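You operate a simulated robot arm through the tools that you are given. There is no shell and no other tool.

Carry out the task below with a simulated robot arm. There is one attempt and no reset: what you move stays moved.

## Task
Brush the flour dust off the small steel tray, then stand the measuring cup and the funnel on it.
Fine: use the small wooden brush and put it back. Set down upright: small wooden brush, measuring cup. What is to be rubbed or washed off counts as gone when no trace of it is left.

It is judged by the outcome, as a careful person would: the job done as asked, and still so three seconds after it is handed in. It fails if anything else is knocked over, pushed out of place, dropped, spilled or broken.

## Robot
A 7-joint arm with a two-finger parallel gripper, fixed in place. Base frame: the origin is on the floor under the middle of its stand, x ahead of it, y to its left, z up. Units: m, rad, N and s.
It reaches about 1.112 m from its shoulder. Its first joint turns from -2.897 to 2.897 rad. Payload 3.43 kg.
The tool frame sits at the grasp point between the pads (the TCP): z along the fingers, y along the line on which they close. The tips reach 0.034 m beyond it. Largest opening 0.128 m; finger width 0.024, thickness 0.012; the body of the gripper, 0.048 by 0.13 m, starts 0.096 m behind the TCP.
Orientation is that of the tool frame in the base frame, as [roll, pitch, yaw] about the fixed x, y, z axes, in that order (R = Rz(yaw) Ry(pitch) Rx(roll)). With the fingers straight down and closing along the base's y, the tool's x points along the base's -x, its y along +y and its z along -z.

## Interface
- The arm moves only by the tool play_rows. Its argument "commands" is a list of rows, each a list of 7 numbers: the finger opening in mm, from 0 to 128, then the shift along the base's x, y, z in mm, then the turn, a rotation vector about the base's x, y, z in degrees. In form: [[jaw, dx, dy, dz, rx, ry, rz], ...]. A call has 1 to 20 rows; each row shifts and turns the commanded pose from where the row before left it. A row lasts 0.2 s, in which the tool goes at most 0.05 m and 0.15 rad; a call with a longer step from one row to the next is refused whole, and so is a gripper value outside its range. A pose out of reach is approached as far as the arm can. The call stops where the force on the tool passes 40 N (or 10 N more than at its start, if that is more) or the arm is blocked; 0.2 s more then pass. Each finger travels about 0.153 m/s and halts on what it meets, pressing with about 44 N; the grip force reading is that of the motor and also rises with nothing between the fingers. The clock runs only during rows and for 0.2 s after the last one: add rows that do not move to give the fingers time. It gives the time, the measured TCP pose, the force on the tool (base axes), the opening and the grip force at its end, in the units of the frame above (readings bear some noise), with the torque about the TCP (base axes, N m) and any sound that the robot's microphone picked up, and new pictures: "views" is both (left out), scene, wrist or none.
- Cameras (640 x 400 px; columns grow to the right, rows downward): "scene" is fixed at [0.4001, 0.6484, 1.4164]; the picture's right is [-0.94, -0.35, 0.00], its down [-0.26, 0.69, -0.67] and it looks along [0.24, -0.63, -0.74] (base axes); focal length 245 px, centre (320, 200). "wrist" rides on the gripper at [0.076, -0.011, -0.16] in the tool frame; the picture's right is [0.15, 0.99, 0.00], its down [-0.88, 0.13, -0.46] and it looks along [-0.45, 0.07, 0.89] (tool axes); focal length 234 px, centre (320, 200). There is no depth. A picture from a camera that has moved, and an enlarged one, comes with that camera's place and axes in the base frame and with its lens.
- close_up(camera, box): a new picture of the part [left, top, right, bottom] of that camera's present view, enlarged. No time passes.
- hand_in(): hands the job in; it is judged then, once.

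Places have to be worked out from the pictures, the camera data and where the tool is seen. Open the gripper and draw the arm clear of the work before you hand the job in, unless the task says otherwise.

The tools are called after "Call:" as name(argument=value, ...) on one line, values as JSON. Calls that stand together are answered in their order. play_rows: Moves the arm, as the interface text tells. Its arguments: {"type":"object","properties":{"commands":{"type":"array"},"views":{"type":"string","enum":["both","scene","wrist","none"]}},"required":["commands"]} The other tools are called the same way: close_up (camera, box) takes an enlarged picture of a part of a camera's view; hand_in () hands the job in.

At the start:

```text
clock: 0.0
position: [0.6441, 0.1754, 1.1404]
tcp_rot: [3.141, -0.002, -3.14]
force: [-0.5, -0.7, -0.2]
ft_torque: [0.02, 0.0, 0.0]
opening: 0.1281
finger_force: 0.1
```

scene: 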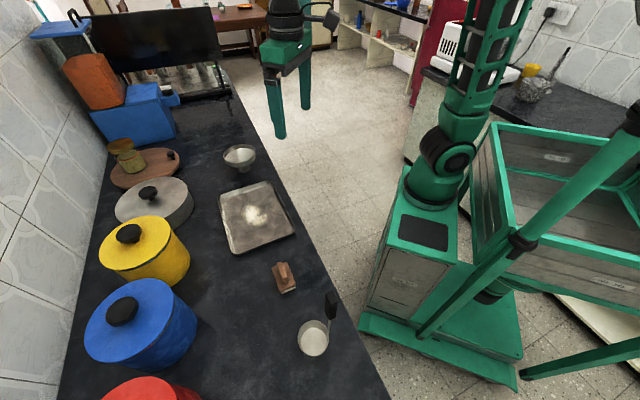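
wrist: 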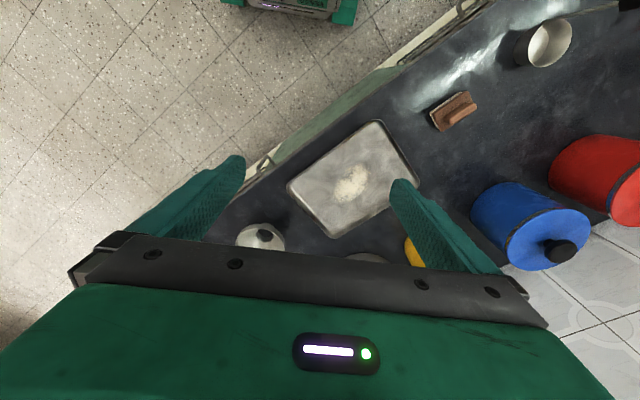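

I start by looking closer at the tray, brush, cup and funnel in both views before moving anything.

Call:
close_up(camera="scene", box=[200, 130, 360, 230])

Call:
close_up(camera="scene", box=[220, 230, 380, 370])

Call:
close_up(camera="wrist", box=[220, 100, 460, 270])

Call:
close_up(camera="wrist", box=[400, 0, 640, 150])

```text
4.00 times, centred on (280, 180) of scene
camera zoom: at [0.4001, 0.6484, 1.4164], right [-0.94, -0.35, 0.0], down [-0.26, 0.69, -0.67], along [0.24, -0.63, -0.74], focal length 980 px, centre (480, 280)
```

zoom: 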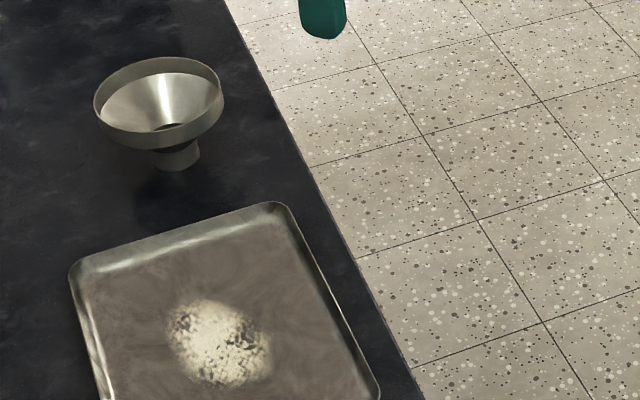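

```text
2.86 times, centred on (300, 300) of scene
camera zoom: at [0.4001, 0.6484, 1.4164], right [-0.94, -0.35, 0.0], down [-0.26, 0.69, -0.67], along [0.24, -0.63, -0.74], focal length 700 px, centre (377, -86)
```

zoom: 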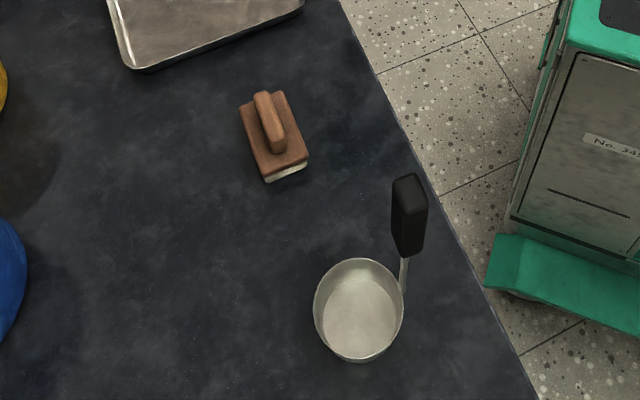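

```text
2.35 times, centred on (340, 185) of wrist
camera zoom: at [0.5696, 0.1637, 1.2985], right [-0.15, 0.99, 0.0], down [0.88, 0.13, 0.45], along [0.45, 0.07, -0.89], focal length 551 px, centre (273, 235)
```

zoom: 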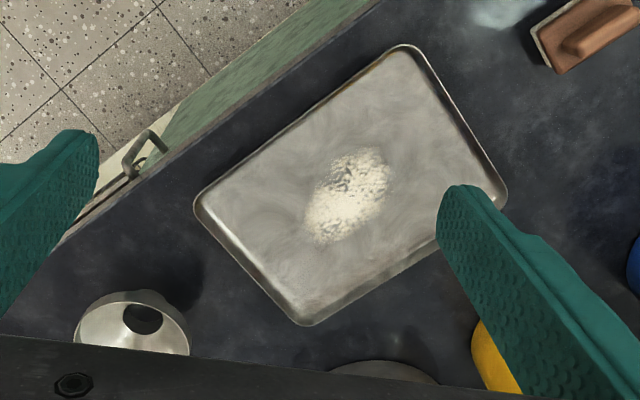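

```text
2.67 times, centred on (520, 75) of wrist
camera zoom: at [0.5696, 0.1637, 1.2985], right [-0.15, 0.99, 0.0], down [0.88, 0.13, 0.45], along [0.45, 0.07, -0.89], focal length 624 px, centre (-213, 533)
```

zoom: 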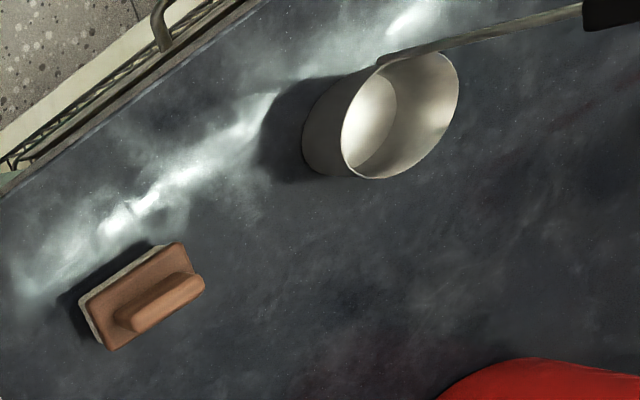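

The flour patch triangulates to about (0.767, 0.267, 0.81), the tray lies along the counter's diagonal, and the brush sits near (0.583, 0.425, 0.83). I keep the height, move above the brush and turn the tool -45° so the fingers close across its ridge, then look again.

Call:
play_rows(commands=[[128, -10, 41, 0, 0, 0, -7.5], [128, -10, 41, 0, 0, 0, -7.5], [128, -10, 41, 0, 0, 0, -7.5], [128, -10, 41, 0, 0, 0, -7.5], [128, -10, 41, 0, 0, 0, -7.5], [128, -10, 41, 0, 0, 0, -7.5], [128, 0, 0, 0, 0, 0, 0]], views="both")

```text
clock: 1.6
position: [0.5705, 0.4212, 1.1479]
tcp_rot: [3.142, 0.009, 2.355]
force: [0.5, -0.9, 0.7]
ft_torque: [0.0, -0.03, -0.01]
opening: 0.1279
finger_force: 0.0
camera wrist: at [0.508, 0.4677, 1.3057], right [0.6, 0.8, 0.0], down [0.71, -0.53, 0.47], along [0.37, -0.28, -0.89], focal length 234 px, centre (320, 200)
```

scene: 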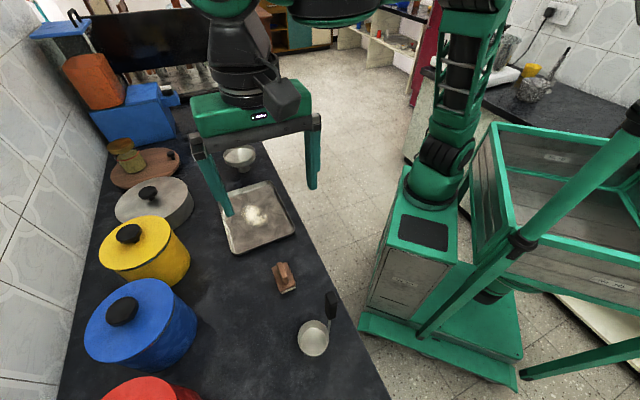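
wrist: 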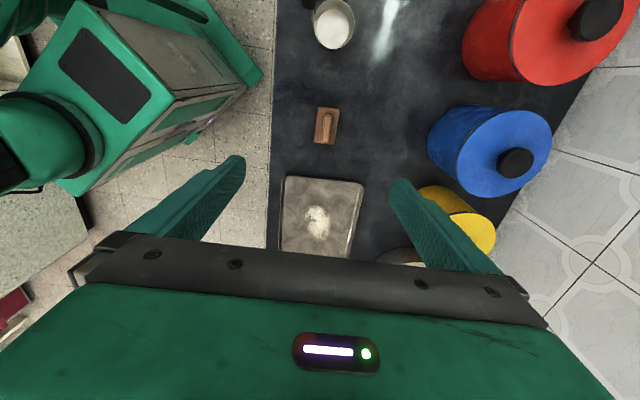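

The tool is now turned with its fingers across the brush ridge direction. I wait one row to check that the reading settles, and look closer at the brush, cup and tray from the wrist.

Call:
play_rows(commands=[[128, 0, 0, 0, 0, 0, 0], [128, 0, 0, 0, 0, 0, 0]], views="none")

Call:
close_up(camera="wrist", box=[260, 0, 420, 150])

Call:
close_up(camera="wrist", box=[260, 150, 420, 260])

```text
clock: 2.2
position: [0.5702, 0.4213, 1.1476]
tcp_rot: [-3.141, 0.011, 2.356]
force: [0.5, -0.2, 0.2]
ft_torque: [-0.02, -0.01, 0.02]
opening: 0.128
finger_force: 0.0
```

```text
2.67 times, centred on (340, 75) of wrist
camera zoom: at [0.508, 0.4674, 1.3057], right [0.6, 0.8, 0.0], down [0.71, -0.53, 0.47], along [0.37, -0.28, -0.89], focal length 624 px, centre (267, 533)
```

zoom: 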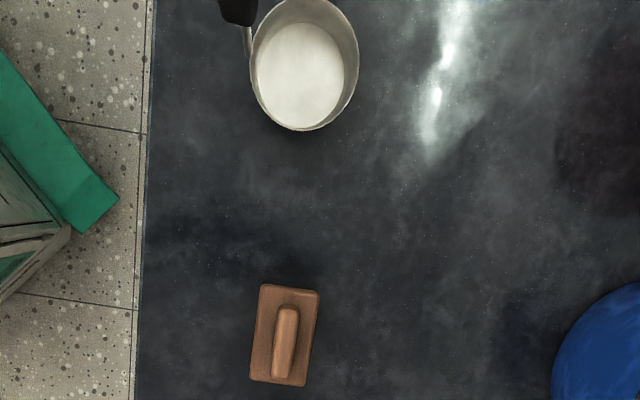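

```text
3.64 times, centred on (340, 205) of wrist
camera zoom: at [0.508, 0.4674, 1.3057], right [0.6, 0.8, 0.0], down [0.71, -0.53, 0.47], along [0.37, -0.28, -0.89], focal length 852 px, centre (247, 182)
```

zoom: 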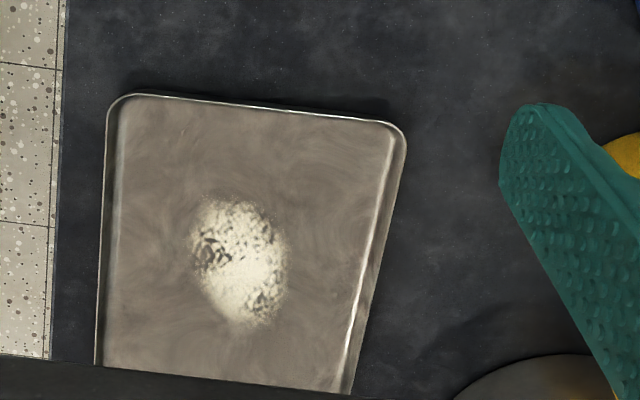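

The brush's ridge is centred near (0.584, 0.425) and runs along 135°, matching the tool. I zoom in on the brush to gauge its heights before going down.

Call:
close_up(camera="scene", box=[264, 252, 304, 302])

Call:
close_up(camera="scene", box=[290, 280, 350, 365])

Call:
close_up(camera="scene", box=[215, 140, 300, 260])

```text
8.00 times, centred on (284, 277) of scene
camera zoom: at [0.4001, 0.6484, 1.4164], right [-0.94, -0.35, 0.0], down [-0.26, 0.69, -0.67], along [0.24, -0.63, -0.74], focal length 1961 px, centre (608, -416)
```

zoom: 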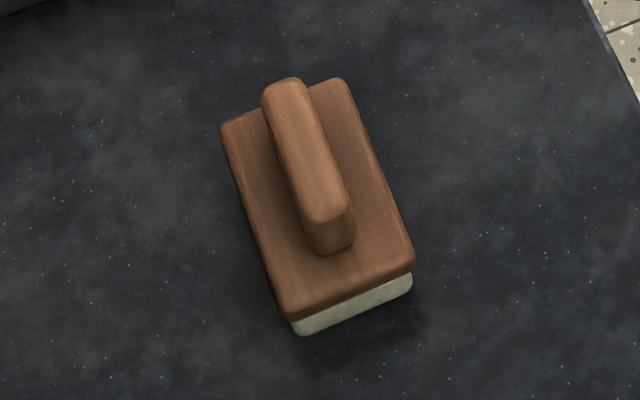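

```text
4.71 times, centred on (320, 322) of scene
camera zoom: at [0.4001, 0.6484, 1.4164], right [-0.94, -0.35, 0.0], down [-0.26, 0.69, -0.67], along [0.24, -0.63, -0.74], focal length 1154 px, centre (320, -376)
```

zoom: 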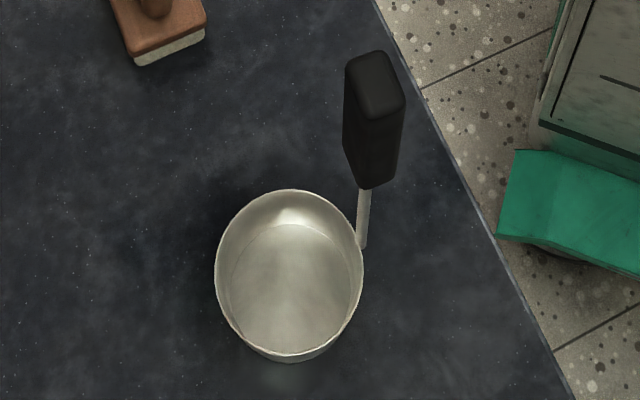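

```text
3.33 times, centred on (258, 200) of scene
camera zoom: at [0.4001, 0.6484, 1.4164], right [-0.94, -0.35, 0.0], down [-0.26, 0.69, -0.67], along [0.24, -0.63, -0.74], focal length 817 px, centre (528, 200)
```

zoom: 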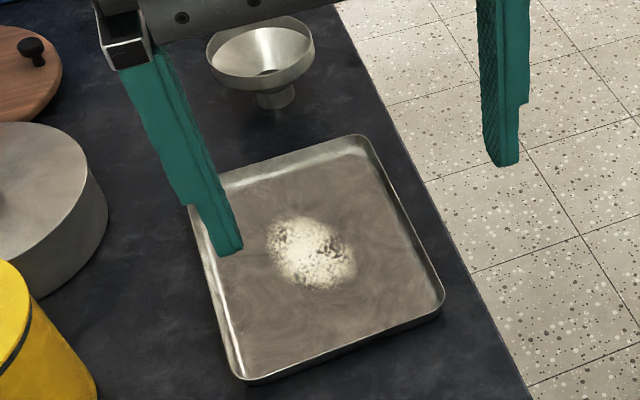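

The brush seems to be about 5 cm tall: bristles 12 mm, block 13 mm and ridge about 25 mm, standing on a counter at z≈0.80. I go down part-way over it with the jaws partly closed, then check the alignment.

Call:
play_rows(commands=[[100, 7, 2, -40, 0, 0, 0], [80, 7, 2, -40, 0, 0, 0], [70, 0, 0, -40, 0, 0, 0], [60, 0, 0, -40, 0, 0, 0], [60, 0, 0, -30, 0, 0, 0], [60, 0, 0, 0, 0, 0, 0], [60, 0, 0, 0, 0, 0, 0]], views="both")

```text
clock: 3.8
position: [0.5839, 0.4267, 0.9574]
tcp_rot: [3.141, 0.012, 2.357]
force: [0.0, 0.0, 0.2]
ft_torque: [-0.01, 0.01, -0.01]
opening: 0.0601
finger_force: 0.1
camera wrist: at [0.5216, 0.4731, 1.1145], right [0.6, 0.8, 0.0], down [0.71, -0.53, 0.47], along [0.37, -0.28, -0.88], focal length 234 px, centre (320, 200)
```

scene: 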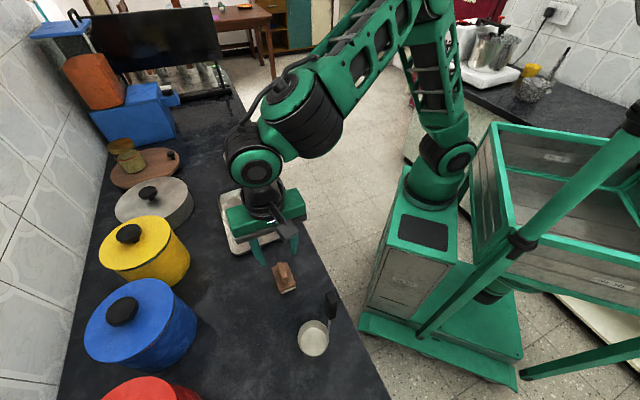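
wrist: 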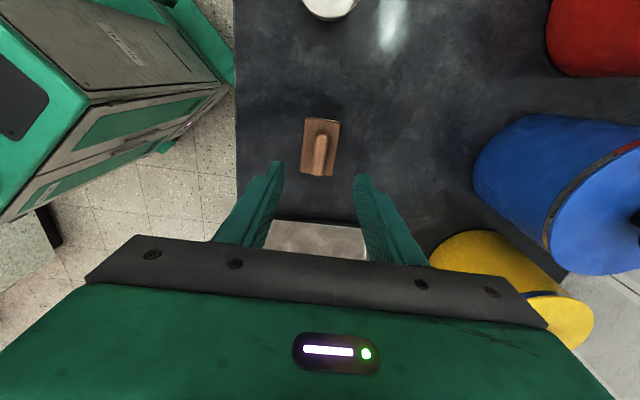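

The ridge top projects to about (0.5836, 0.427), directly under the TCP. I lower to about z=0.875 and check the finger-to-ridge relation.

Call:
play_rows(commands=[[50, 0, 0, -40, 0, 0, 0], [46, 0, 0, -30, 0, 0, 0], [46, 0, 0, -12, 0, 0, 0], [46, 0, 0, 0, 0, 0, 0]], views="both")

Call:
close_up(camera="wrist", box=[240, 80, 400, 220])

Call:
close_up(camera="scene", box=[240, 220, 320, 310])

```text
clock: 4.8
position: [0.583, 0.425, 0.8751]
tcp_rot: [-3.141, 0.012, 2.356]
force: [0.2, -0.6, -0.2]
ft_torque: [0.01, -0.01, 0.01]
opening: 0.046
finger_force: 0.2
camera wrist: at [0.5217, 0.4724, 1.0326], right [0.6, 0.8, 0.0], down [0.71, -0.53, 0.47], along [0.37, -0.28, -0.88], focal length 234 px, centre (320, 200)
```

scene: 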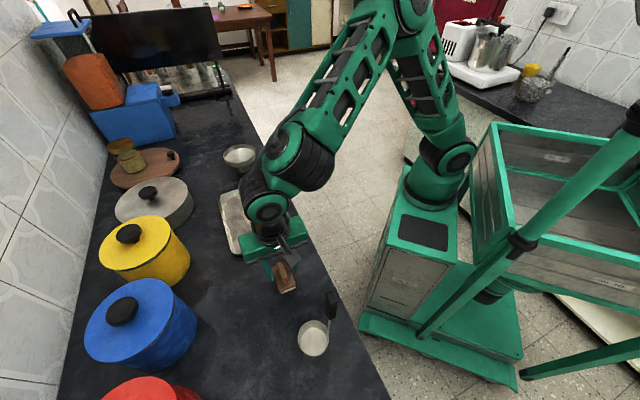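
wrist: 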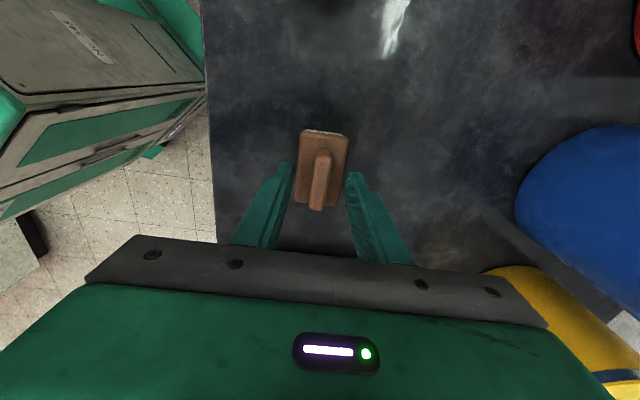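

```text
2.86 times, centred on (320, 150) of wrist
camera zoom: at [0.5217, 0.4724, 1.0326], right [0.6, 0.8, 0.0], down [0.71, -0.53, 0.47], along [0.37, -0.28, -0.88], focal length 669 px, centre (320, 343)
```

zoom: 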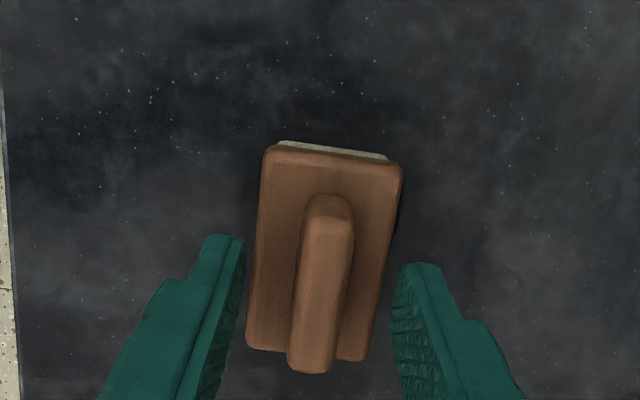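

```text
4.44 times, centred on (280, 265) of scene
camera zoom: at [0.4001, 0.6484, 1.4164], right [-0.94, -0.35, 0.0], down [-0.26, 0.69, -0.67], along [0.24, -0.63, -0.74], focal length 1089 px, centre (498, -89)
```

zoom: 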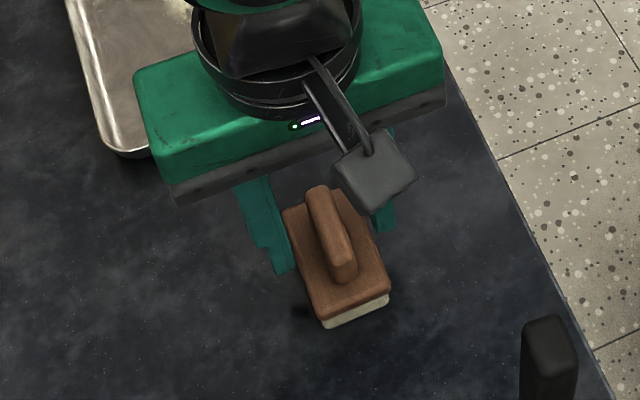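

The ridge is centred between the fingers. I narrow the jaws to straddle only the ridge and creep down a few millimetres, watching the force, so that the tips end just above the block.

Call:
play_rows(commands=[[34, 0, 0, 0, 0, 0, 0], [34, 0, 0, -4, 0, 0, 0], [34, 0, 0, -3, 0, 0, 0], [34, 0, 0, 0, 0, 0, 0]], views="wrist")

Call:
close_up(camera="wrist", box=[240, 100, 400, 220])

Call:
close_up(camera="scene", box=[250, 230, 310, 310])

```text
clock: 5.8
position: [0.5845, 0.4252, 0.8686]
tcp_rot: [3.14, 0.012, 2.357]
force: [0.1, 0.7, 0.4]
ft_torque: [0.02, -0.05, 0.0]
opening: 0.034
finger_force: 0.1
camera wrist: at [0.5218, 0.4726, 1.0261], right [0.6, 0.8, 0.0], down [0.71, -0.53, 0.47], along [0.37, -0.28, -0.88], focal length 234 px, centre (320, 200)
```

wrist: 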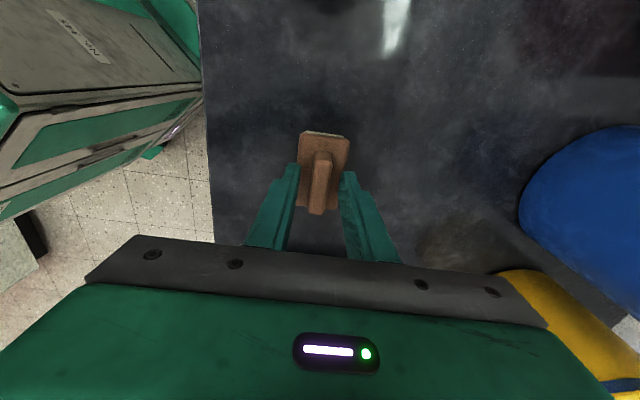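

```text
3.33 times, centred on (320, 160) of wrist
camera zoom: at [0.5218, 0.4726, 1.0261], right [0.6, 0.8, 0.0], down [0.71, -0.53, 0.47], along [0.37, -0.28, -0.88], focal length 781 px, centre (320, 333)
```

zoom: 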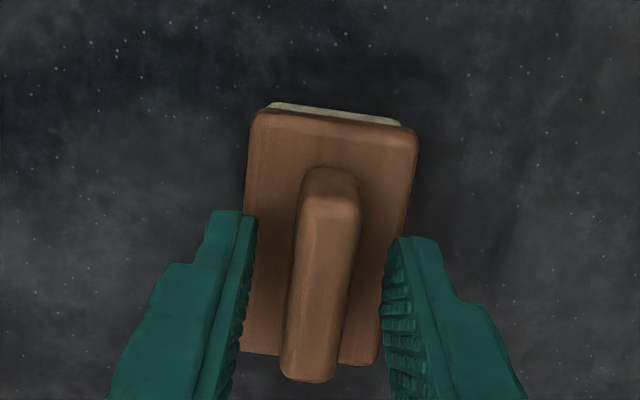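

```text
5.00 times, centred on (280, 270) of scene
camera zoom: at [0.4001, 0.6484, 1.4164], right [-0.94, -0.35, 0.0], down [-0.26, 0.69, -0.67], along [0.24, -0.63, -0.74], focal length 1226 px, centre (520, -150)
```

zoom: 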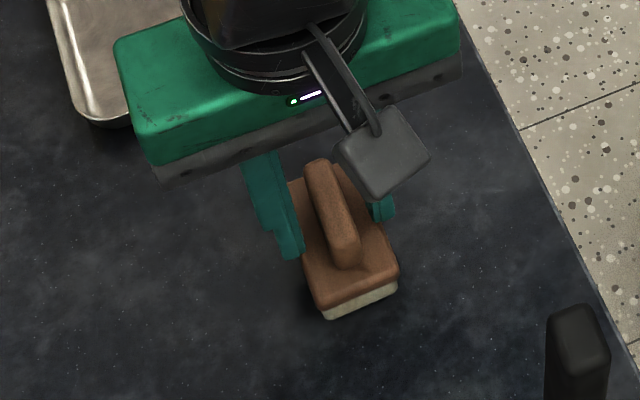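

No contact yet at TCP z=0.869. I creep another 5 mm in small steps.

Call:
play_rows(commands=[[34, 0, 0, -3, 0, 0, 0], [34, 0, 0, -2, 0, 0, 0], [34, 0, 0, 0, 0, 0, 0]], views="wrist")

Call:
close_up(camera="wrist", box=[240, 100, 400, 220])

```text
clock: 6.6
position: [0.5829, 0.4268, 0.8635]
tcp_rot: [3.141, 0.013, 2.357]
force: [-0.5, -1.0, 1.4]
ft_torque: [0.03, -0.02, 0.02]
opening: 0.0341
finger_force: 0.0
camera wrist: at [0.5217, 0.4722, 1.0215], right [0.6, 0.8, 0.0], down [0.71, -0.53, 0.47], along [0.37, -0.28, -0.88], focal length 234 px, centre (320, 200)
```

wrist: 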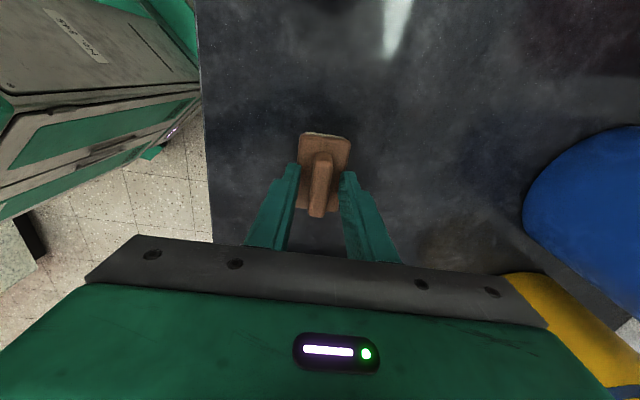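

```text
3.33 times, centred on (320, 160) of wrist
camera zoom: at [0.5217, 0.4722, 1.0215], right [0.6, 0.8, 0.0], down [0.71, -0.53, 0.47], along [0.37, -0.28, -0.88], focal length 781 px, centre (320, 333)
```

zoom: 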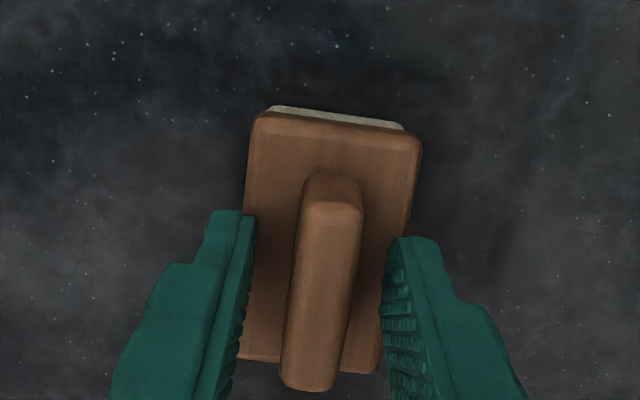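

The tips are at about z=0.83 with no clear contact; this is deep enough on the ridge. I close on it.

Call:
play_rows(commands=[[24, 0, 0, 0, 0, 0, 0], [14, 0, 0, 0, 0, 0, 0], [4, 0, 0, 0, 0, 0, 0], [0, 0, 0, 0, 0, 0, 0], [0, 0, 0, 0, 0, 0, 0]], views="both")

Call:
close_up(camera="wrist", box=[240, 100, 400, 220])

Call:
close_up(camera="scene", box=[250, 230, 310, 310])

```text
clock: 7.8
position: [0.5838, 0.4253, 0.8653]
tcp_rot: [3.141, 0.013, 2.356]
force: [-1.0, 0.1, 1.8]
ft_torque: [0.04, -0.01, 0.03]
opening: 0.0139
finger_force: 44.0
camera wrist: at [0.5217, 0.4723, 1.0215], right [0.6, 0.8, 0.0], down [0.71, -0.53, 0.47], along [0.37, -0.28, -0.88], focal length 234 px, centre (320, 200)
```

scene: 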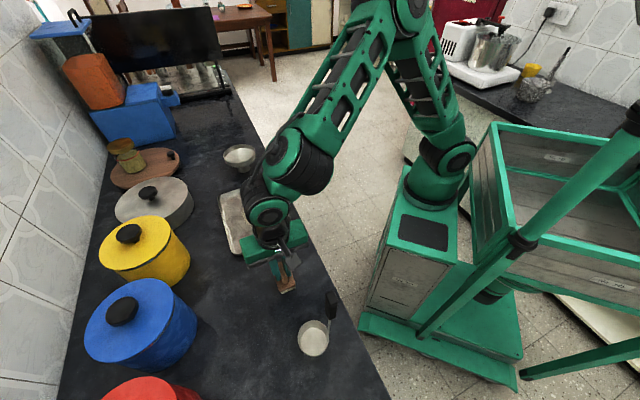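
wrist: 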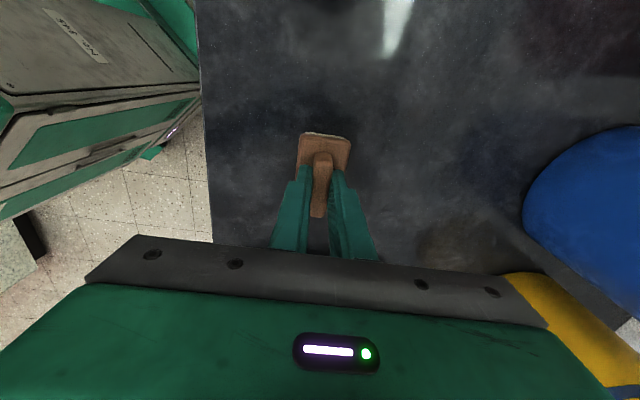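

```text
3.33 times, centred on (320, 160) of wrist
camera zoom: at [0.5217, 0.4723, 1.0215], right [0.6, 0.8, 0.0], down [0.71, -0.53, 0.47], along [0.37, -0.28, -0.88], focal length 781 px, centre (320, 333)
```

zoom: 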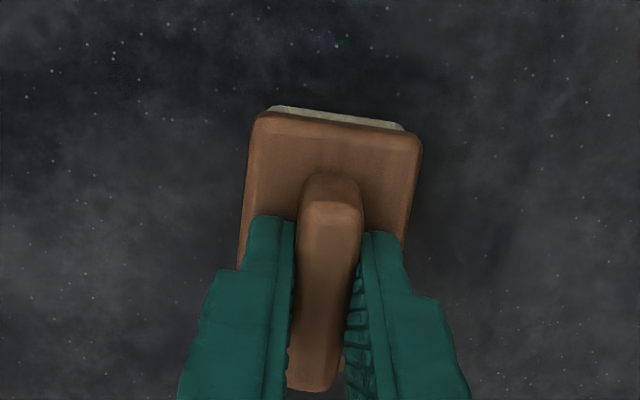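

```text
5.00 times, centred on (280, 270) of scene
camera zoom: at [0.4001, 0.6484, 1.4164], right [-0.94, -0.35, 0.0], down [-0.26, 0.69, -0.67], along [0.24, -0.63, -0.74], focal length 1226 px, centre (520, -150)
```

zoom: 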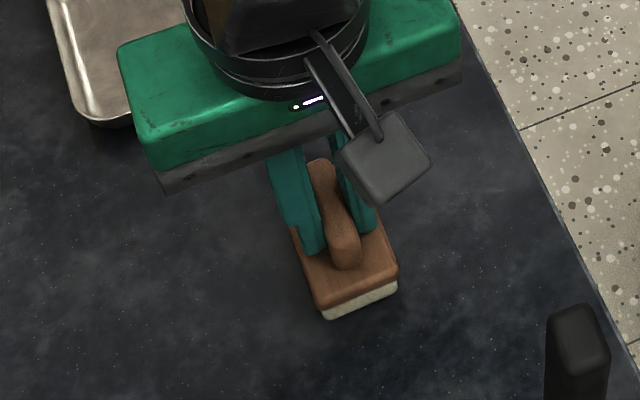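

The ridge is held (13.9 mm opening, 44 N). I lift the brush 60 mm, check it is level and firmly held, and compare the force reading.

Call:
play_rows(commands=[[0, 0, 0, 10, 0, 0, 0], [0, 0, 0, 20, 0, 0, 0], [0, 0, 0, 30, 0, 0, 0], [0, 0, 0, 0, 0, 0, 0]], views="both")

Call:
close_up(camera="scene", box=[240, 200, 320, 310])

```text
clock: 8.8
position: [0.5834, 0.425, 0.9249]
tcp_rot: [-3.141, 0.012, 2.355]
force: [-0.1, -0.5, -1.5]
ft_torque: [-0.01, -0.03, 0.03]
opening: 0.0139
finger_force: 44.5
camera wrist: at [0.5215, 0.4716, 1.0821], right [0.6, 0.8, 0.0], down [0.71, -0.53, 0.47], along [0.37, -0.28, -0.88], focal length 234 px, centre (320, 200)
```

scene: 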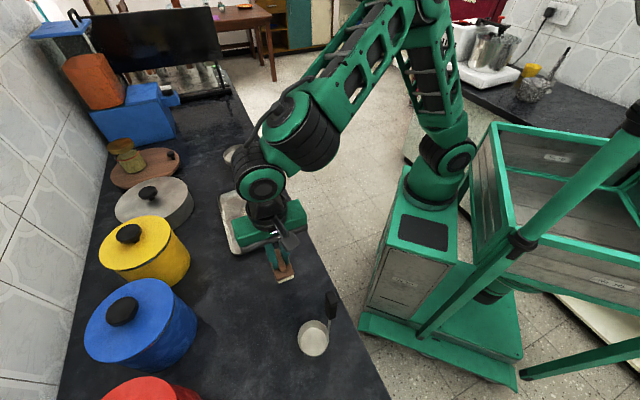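
wrist: 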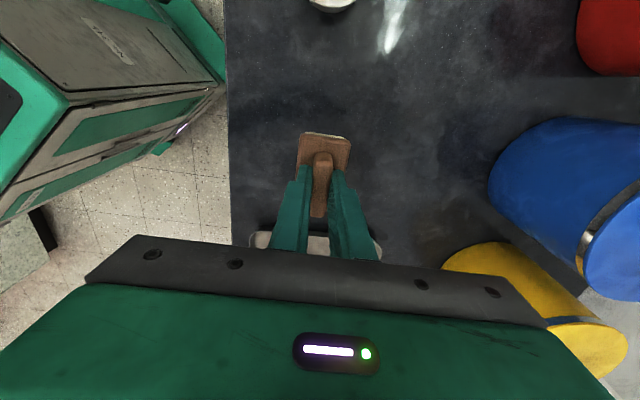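

```text
3.64 times, centred on (280, 255) of scene
camera zoom: at [0.4001, 0.6484, 1.4164], right [-0.94, -0.35, 0.0], down [-0.26, 0.69, -0.67], along [0.24, -0.63, -0.74], focal length 891 px, centre (466, 0)
```

zoom: 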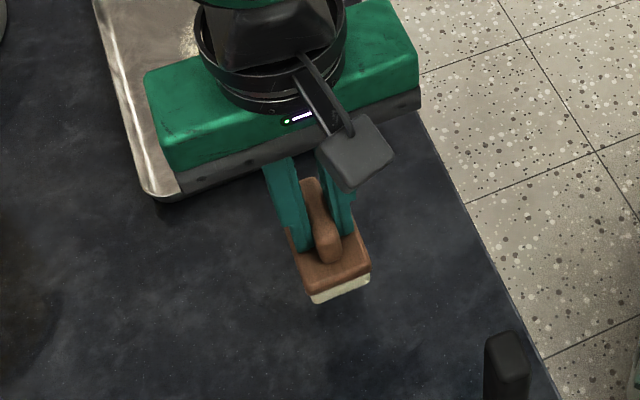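

The brush is held level. I carry it along the counter to above the tray's centre at the same height.

Call:
play_rows(commands=[[0, 30, -27, 0, 0, 0, 0], [0, 30, -27, 0, 0, 0, 0], [0, 30, -27, 0, 0, 0, 0], [0, 30, -27, 0, 0, 0, 0], [0, 30, -27, 0, 0, 0, 0], [0, 30, -27, 0, 0, 0, 0], [0, 0, 0, 0, 0, 0, 0]], views="both")

Call:
close_up(camera="scene", box=[200, 140, 320, 260])

Call:
close_up(camera="wrist", box=[230, 90, 430, 270])

```text
clock: 10.4
position: [0.7643, 0.2625, 0.9234]
tcp_rot: [3.142, 0.012, 2.357]
force: [-0.6, -0.9, -0.9]
ft_torque: [0.0, 0.03, -0.01]
opening: 0.0135
finger_force: 44.2
camera wrist: at [0.7022, 0.3102, 1.0804], right [0.6, 0.8, 0.0], down [0.71, -0.53, 0.47], along [0.37, -0.28, -0.88], focal length 234 px, centre (320, 200)
```

scene: 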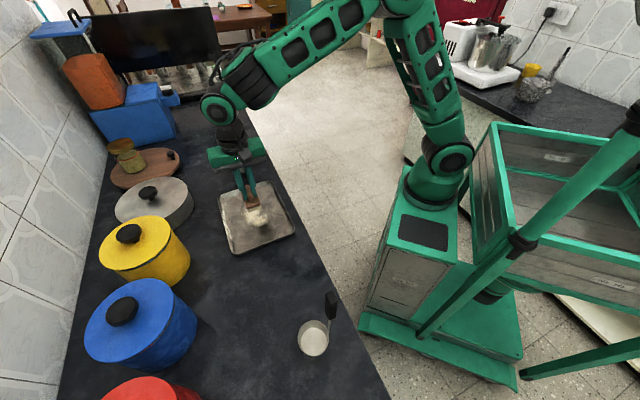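
wrist: 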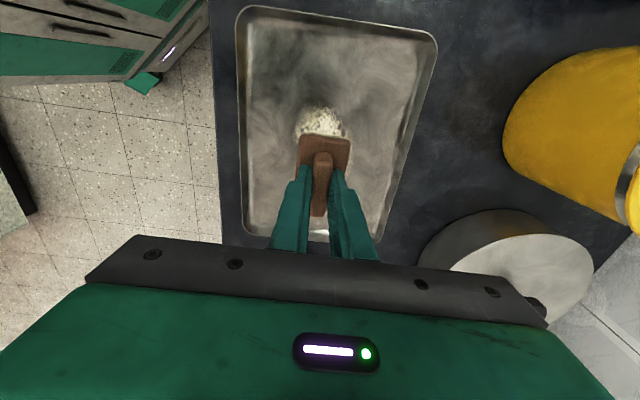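

```text
3.33 times, centred on (260, 200) of scene
camera zoom: at [0.4001, 0.6484, 1.4164], right [-0.94, -0.35, 0.0], down [-0.26, 0.69, -0.67], along [0.24, -0.63, -0.74], focal length 817 px, centre (520, 200)
```

zoom: 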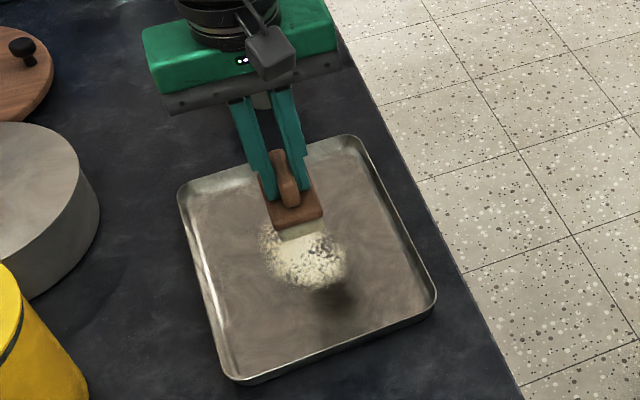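

```text
2.22 times, centred on (330, 180) of wrist
camera zoom: at [0.7022, 0.3102, 1.0804], right [0.6, 0.8, 0.0], down [0.71, -0.53, 0.47], along [0.37, -0.28, -0.88], focal length 520 px, centre (298, 244)
```

zoom: 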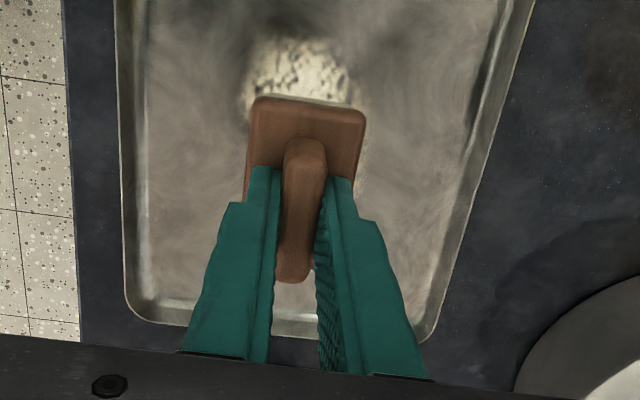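

The brush is over the tray centre (s≈0.355, d≈0.726 in counter axes), and the flour spans about 10 × 7 cm there. I lower most of the way, stopping short of contact.

Call:
play_rows(commands=[[0, 0, 0, -25, 0, 0, 0], [0, 0, 0, -20, 0, 0, 0], [0, 0, 0, -5, 0, 0, 0], [0, 0, 0, 0, 0, 0, 0]], views="both")

Call:
close_up(camera="scene", box=[200, 150, 310, 260])

```text
clock: 11.4
position: [0.7635, 0.2644, 0.8722]
tcp_rot: [3.141, 0.013, 2.356]
force: [0.2, 0.5, -0.4]
ft_torque: [-0.05, 0.0, -0.01]
opening: 0.0136
finger_force: 43.8
camera wrist: at [0.7021, 0.3101, 1.0308], right [0.6, 0.8, 0.0], down [0.71, -0.53, 0.47], along [0.37, -0.28, -0.88], focal length 234 px, centre (320, 200)
```

scene: 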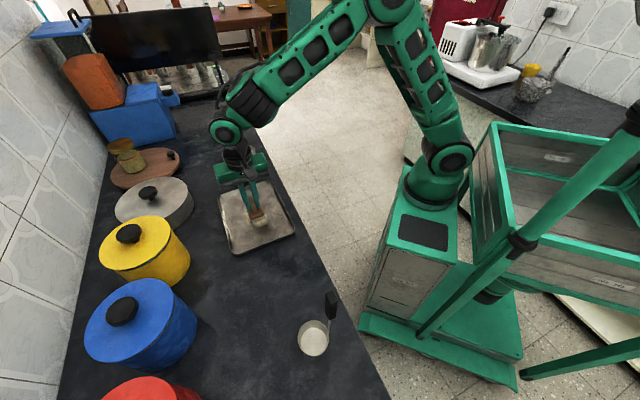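
wrist: 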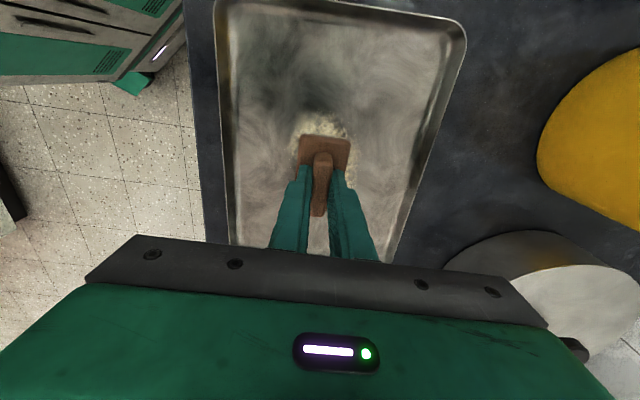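

```text
3.64 times, centred on (255, 205) of scene
camera zoom: at [0.4001, 0.6484, 1.4164], right [-0.94, -0.35, 0.0], down [-0.26, 0.69, -0.67], along [0.24, -0.63, -0.74], focal length 891 px, centre (556, 182)
```

zoom: 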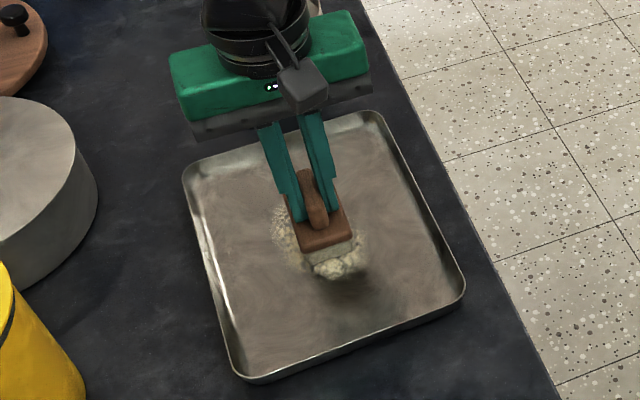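

Nearly in contact at z≈0.873. I step down 1–2 mm at a time, reading the force.

Call:
play_rows(commands=[[0, 0, 0, -2, 0, 0, 0], [0, 0, 0, -1, 0, 0, 0], [0, 0, 0, 0, 0, 0, 0]], views="none")

```text
clock: 12.2
position: [0.7633, 0.263, 0.8712]
tcp_rot: [-3.141, 0.012, 2.354]
force: [-0.4, 1.2, -0.4]
ft_torque: [0.0, 0.01, 0.02]
opening: 0.0139
finger_force: 43.4
```

Call:
play_rows(commands=[[0, 0, 0, -1, 0, 0, 0], [0, 0, 0, -1, 0, 0, 0], [0, 0, 0, 0, 0, 0, 0]], views="none")

```text
clock: 13.0
position: [0.7636, 0.2624, 0.8699]
tcp_rot: [-3.142, 0.013, 2.355]
force: [-1.1, 0.2, -1.3]
ft_torque: [0.02, -0.03, -0.01]
opening: 0.0137
finger_force: 44.5
```

No contact yet at z≈0.870; I continue down in 1 mm steps.

Call:
play_rows(commands=[[0, 0, 0, -1, 0, 0, 0], [0, 0, 0, -1, 0, 0, 0], [0, 0, 0, 0, 0, 0, 0]], views="none")

```text
clock: 13.8
position: [0.7641, 0.2627, 0.8686]
tcp_rot: [3.139, 0.012, 2.355]
force: [-1.2, -2.1, 14.3]
ft_torque: [-0.08, 0.15, 0.01]
opening: 0.0138
finger_force: 44.0
```

Contact at z≈0.8685 with about 14 N. I ease off half a millimetre for a light touch and make a short first stroke to see whether the flour goes and the tray stays put.

Call:
play_rows(commands=[[0, 0, 0, 0.6, 0, 0, 0], [0, -7, 7, 0, 0, 0, 0], [0, -7, 7, 0, 0, 0, 0], [0, -7, 7, 0, 0, 0, 0]], views="both")

Call:
close_up(camera="scene", box=[200, 150, 310, 260])

Call:
close_up(camera="wrist", box=[200, 20, 480, 250])

```text
clock: 14.8
position: [0.743, 0.2833, 0.8683]
tcp_rot: [-3.141, 0.012, 2.357]
force: [4.6, -4.9, 17.6]
ft_torque: [-0.24, -0.19, 0.03]
opening: 0.0136
finger_force: 44.0
camera wrist: at [0.681, 0.3306, 1.0253], right [0.6, 0.8, 0.0], down [0.71, -0.53, 0.47], along [0.37, -0.28, -0.88], focal length 234 px, centre (320, 200)
```

scene: 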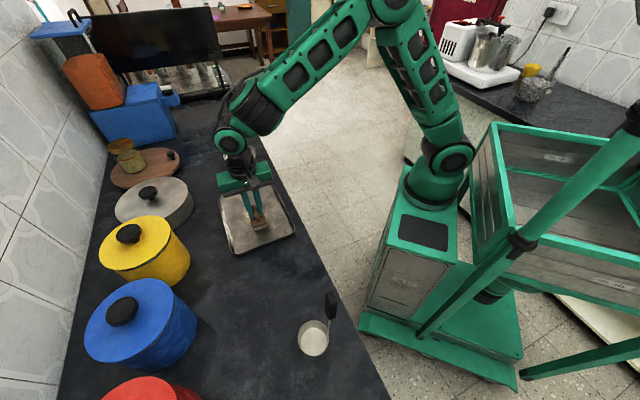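
wrist: 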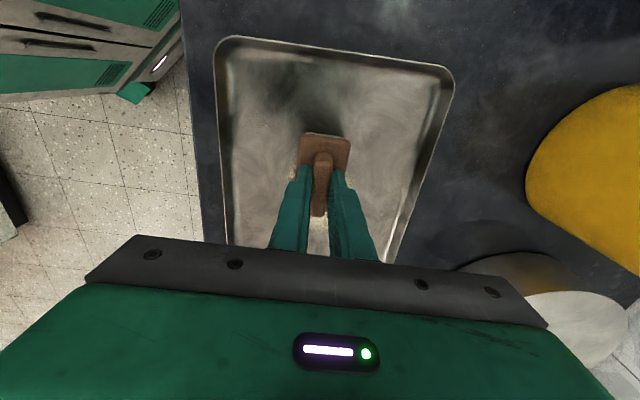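

```text
3.64 times, centred on (255, 205) of scene
camera zoom: at [0.4001, 0.6484, 1.4164], right [-0.94, -0.35, 0.0], down [-0.26, 0.69, -0.67], along [0.24, -0.63, -0.74], focal length 891 px, centre (556, 182)
```

zoom: 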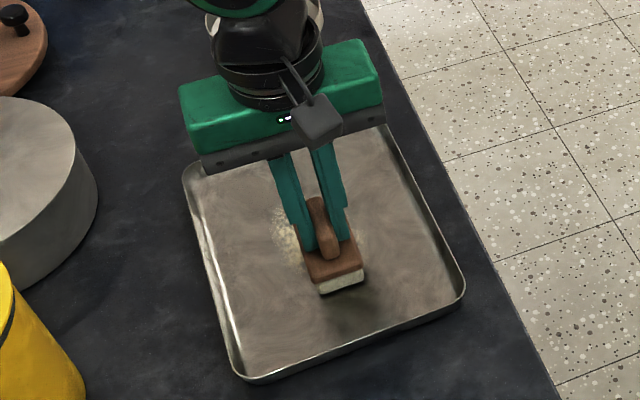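

```text
1.74 times, centred on (340, 135) of wrist
camera zoom: at [0.681, 0.3306, 1.0253], right [0.6, 0.8, 0.0], down [0.71, -0.53, 0.47], along [0.37, -0.28, -0.88], focal length 407 px, centre (285, 313)
```

zoom: 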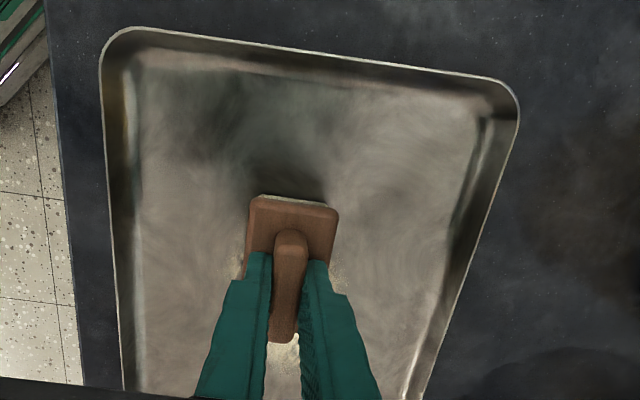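

The stroke wipes the flour away under the bristles and the tray has not moved. I ease up slightly and sweep back along the middle lane to the far side.

Call:
play_rows(commands=[[0, 0, 0, 0.5, 0, 0, 0], [0, 9, -9, 0, 0, 0, 0], [0, 9, -9, 0, 0, 0, 0], [0, 9, -9, 0, 0, 0, 0], [0, 9, -9, 0, 0, 0, 0], [0, 9, -9, 0, 0, 0, 0], [0, 9, -9, 0, 0, 0, 0]], views="both")

Call:
close_up(camera="scene", box=[200, 150, 310, 260])

Call:
close_up(camera="wrist", box=[200, 20, 480, 250])

```text
clock: 16.4
position: [0.7972, 0.2297, 0.8674]
tcp_rot: [-3.14, 0.012, 2.356]
force: [-0.6, 0.3, 0.6]
ft_torque: [0.04, 0.04, 0.01]
opening: 0.014
finger_force: 44.1
camera wrist: at [0.7347, 0.2765, 1.0254], right [0.6, 0.8, 0.0], down [0.71, -0.53, 0.47], along [0.37, -0.28, -0.88], focal length 234 px, centre (320, 200)
```

scene: 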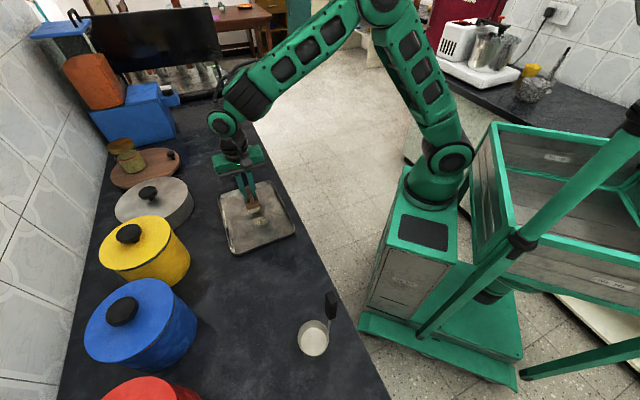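
wrist: 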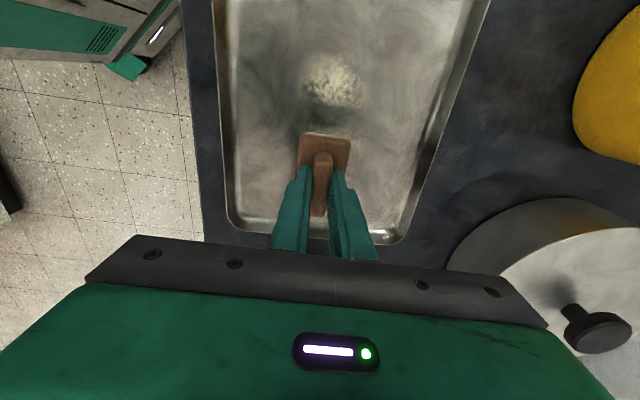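

```text
3.64 times, centred on (255, 205) of scene
camera zoom: at [0.4001, 0.6484, 1.4164], right [-0.94, -0.35, 0.0], down [-0.26, 0.69, -0.67], along [0.24, -0.63, -0.74], focal length 891 px, centre (556, 182)
```

zoom: 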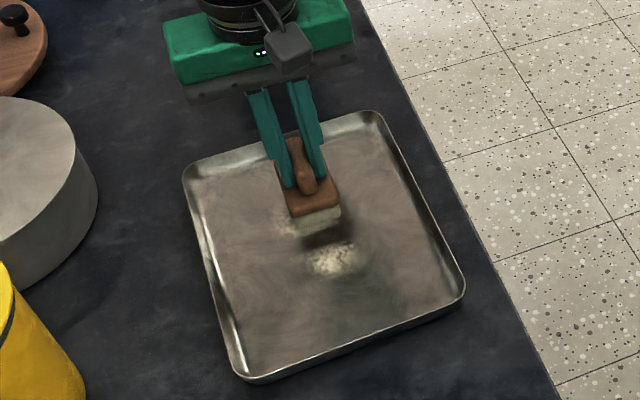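

```text
1.74 times, centred on (340, 135) of wrist
camera zoom: at [0.7347, 0.2765, 1.0254], right [0.6, 0.8, 0.0], down [0.71, -0.53, 0.47], along [0.37, -0.28, -0.88], focal length 407 px, centre (285, 313)
```

zoom: 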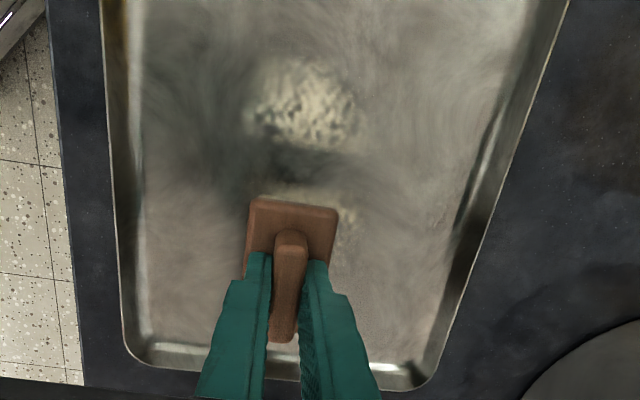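

Part of the flour remains where the brush lifted off, and the force shows I lost contact on the way back. I go down again in small steps to regain light contact.

Call:
play_rows(commands=[[0, 0, 0, -0.6, 0, 0, 0], [0, 0, 0, -0.6, 0, 0, 0], [0, 0, 0, 0, 0, 0, 0]], views="none")

```text
clock: 17.2
position: [0.7967, 0.2309, 0.8687]
tcp_rot: [-3.141, 0.013, 2.357]
force: [-2.3, -3.4, 15.7]
ft_torque: [-0.13, 0.19, 0.0]
opening: 0.0139
finger_force: 44.4
```

Contact returns at about 15 N; the command frame drifts slightly in height along the stroke, so I add a small rise while sweeping toward the near end.

Call:
play_rows(commands=[[0, -9, 9, 0.3, 0, 0, 0], [0, -9, 9, 0.14, 0, 0, 0], [0, -9, 9, 0.14, 0, 0, 0], [0, -9, 9, 0.14, 0, 0, 0], [0, -9, 9, 0.14, 0, 0, 0], [0, -9, 9, 0.14, 0, 0, 0], [0, -9, 9, 0.14, 0, 0, 0], [0, -9, 9, 0.14, 0, 0, 0], [0, -9, 9, 0.14, 0, 0, 0]], views="both")

Call:
close_up(camera="scene", box=[200, 150, 310, 260])

Call:
close_up(camera="wrist", box=[200, 20, 480, 250])

```text
clock: 19.2
position: [0.7147, 0.3124, 0.8674]
tcp_rot: [-3.14, 0.011, 2.356]
force: [2.7, -2.4, 9.9]
ft_torque: [0.0, 0.02, 0.01]
opening: 0.0138
finger_force: 43.7
camera wrist: at [0.6533, 0.3582, 1.0253], right [0.6, 0.8, 0.0], down [0.71, -0.53, 0.47], along [0.37, -0.28, -0.88], focal length 234 px, centre (320, 200)
```

scene: 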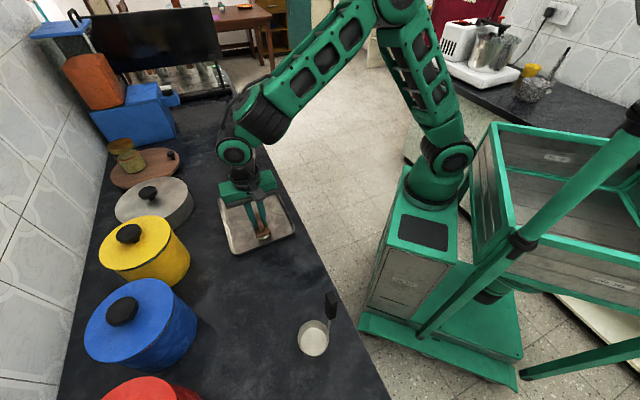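
wrist: 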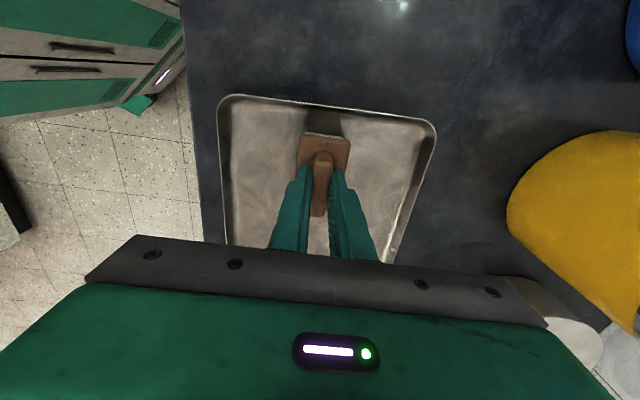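

```text
3.64 times, centred on (255, 205) of scene
camera zoom: at [0.4001, 0.6484, 1.4164], right [-0.94, -0.35, 0.0], down [-0.26, 0.69, -0.67], along [0.24, -0.63, -0.74], focal length 891 px, centre (556, 182)
```

zoom: 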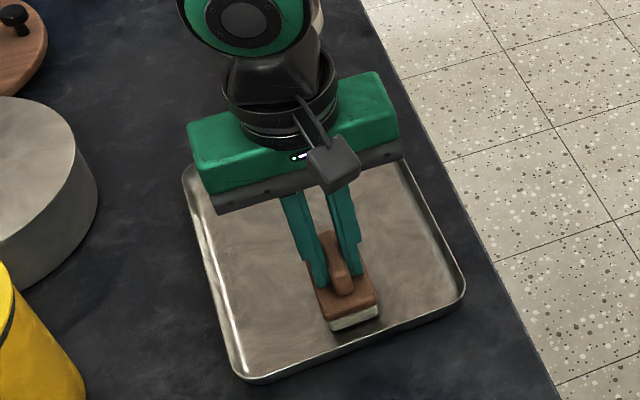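

```text
1.74 times, centred on (340, 135) of wrist
camera zoom: at [0.6533, 0.3582, 1.0253], right [0.6, 0.8, 0.0], down [0.71, -0.53, 0.47], along [0.37, -0.28, -0.88], focal length 407 px, centre (285, 313)
```

zoom: 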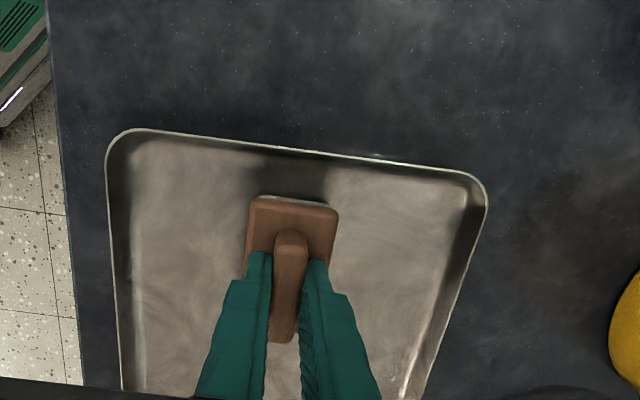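

The middle lane is now clean at about 10 N with the tray unmoved. I shift 20 mm to the far side and sweep that lane back, compensating the height drift.

Call:
play_rows(commands=[[0, 7, 7, 0, 0, 0, 0], [0, 7, 7, 0, 0, 0, 0], [0, 9, -9, -0.14, 0, 0, 0], [0, 9, -9, -0.14, 0, 0, 0], [0, 9, -9, -0.14, 0, 0, 0], [0, 9, -9, -0.14, 0, 0, 0]], views="none")

```text
clock: 20.6
position: [0.765, 0.2884, 0.8674]
tcp_rot: [3.141, 0.013, 2.356]
force: [-2.2, 3.3, 8.6]
ft_torque: [0.22, 0.2, -0.03]
opening: 0.0136
finger_force: 44.5
```

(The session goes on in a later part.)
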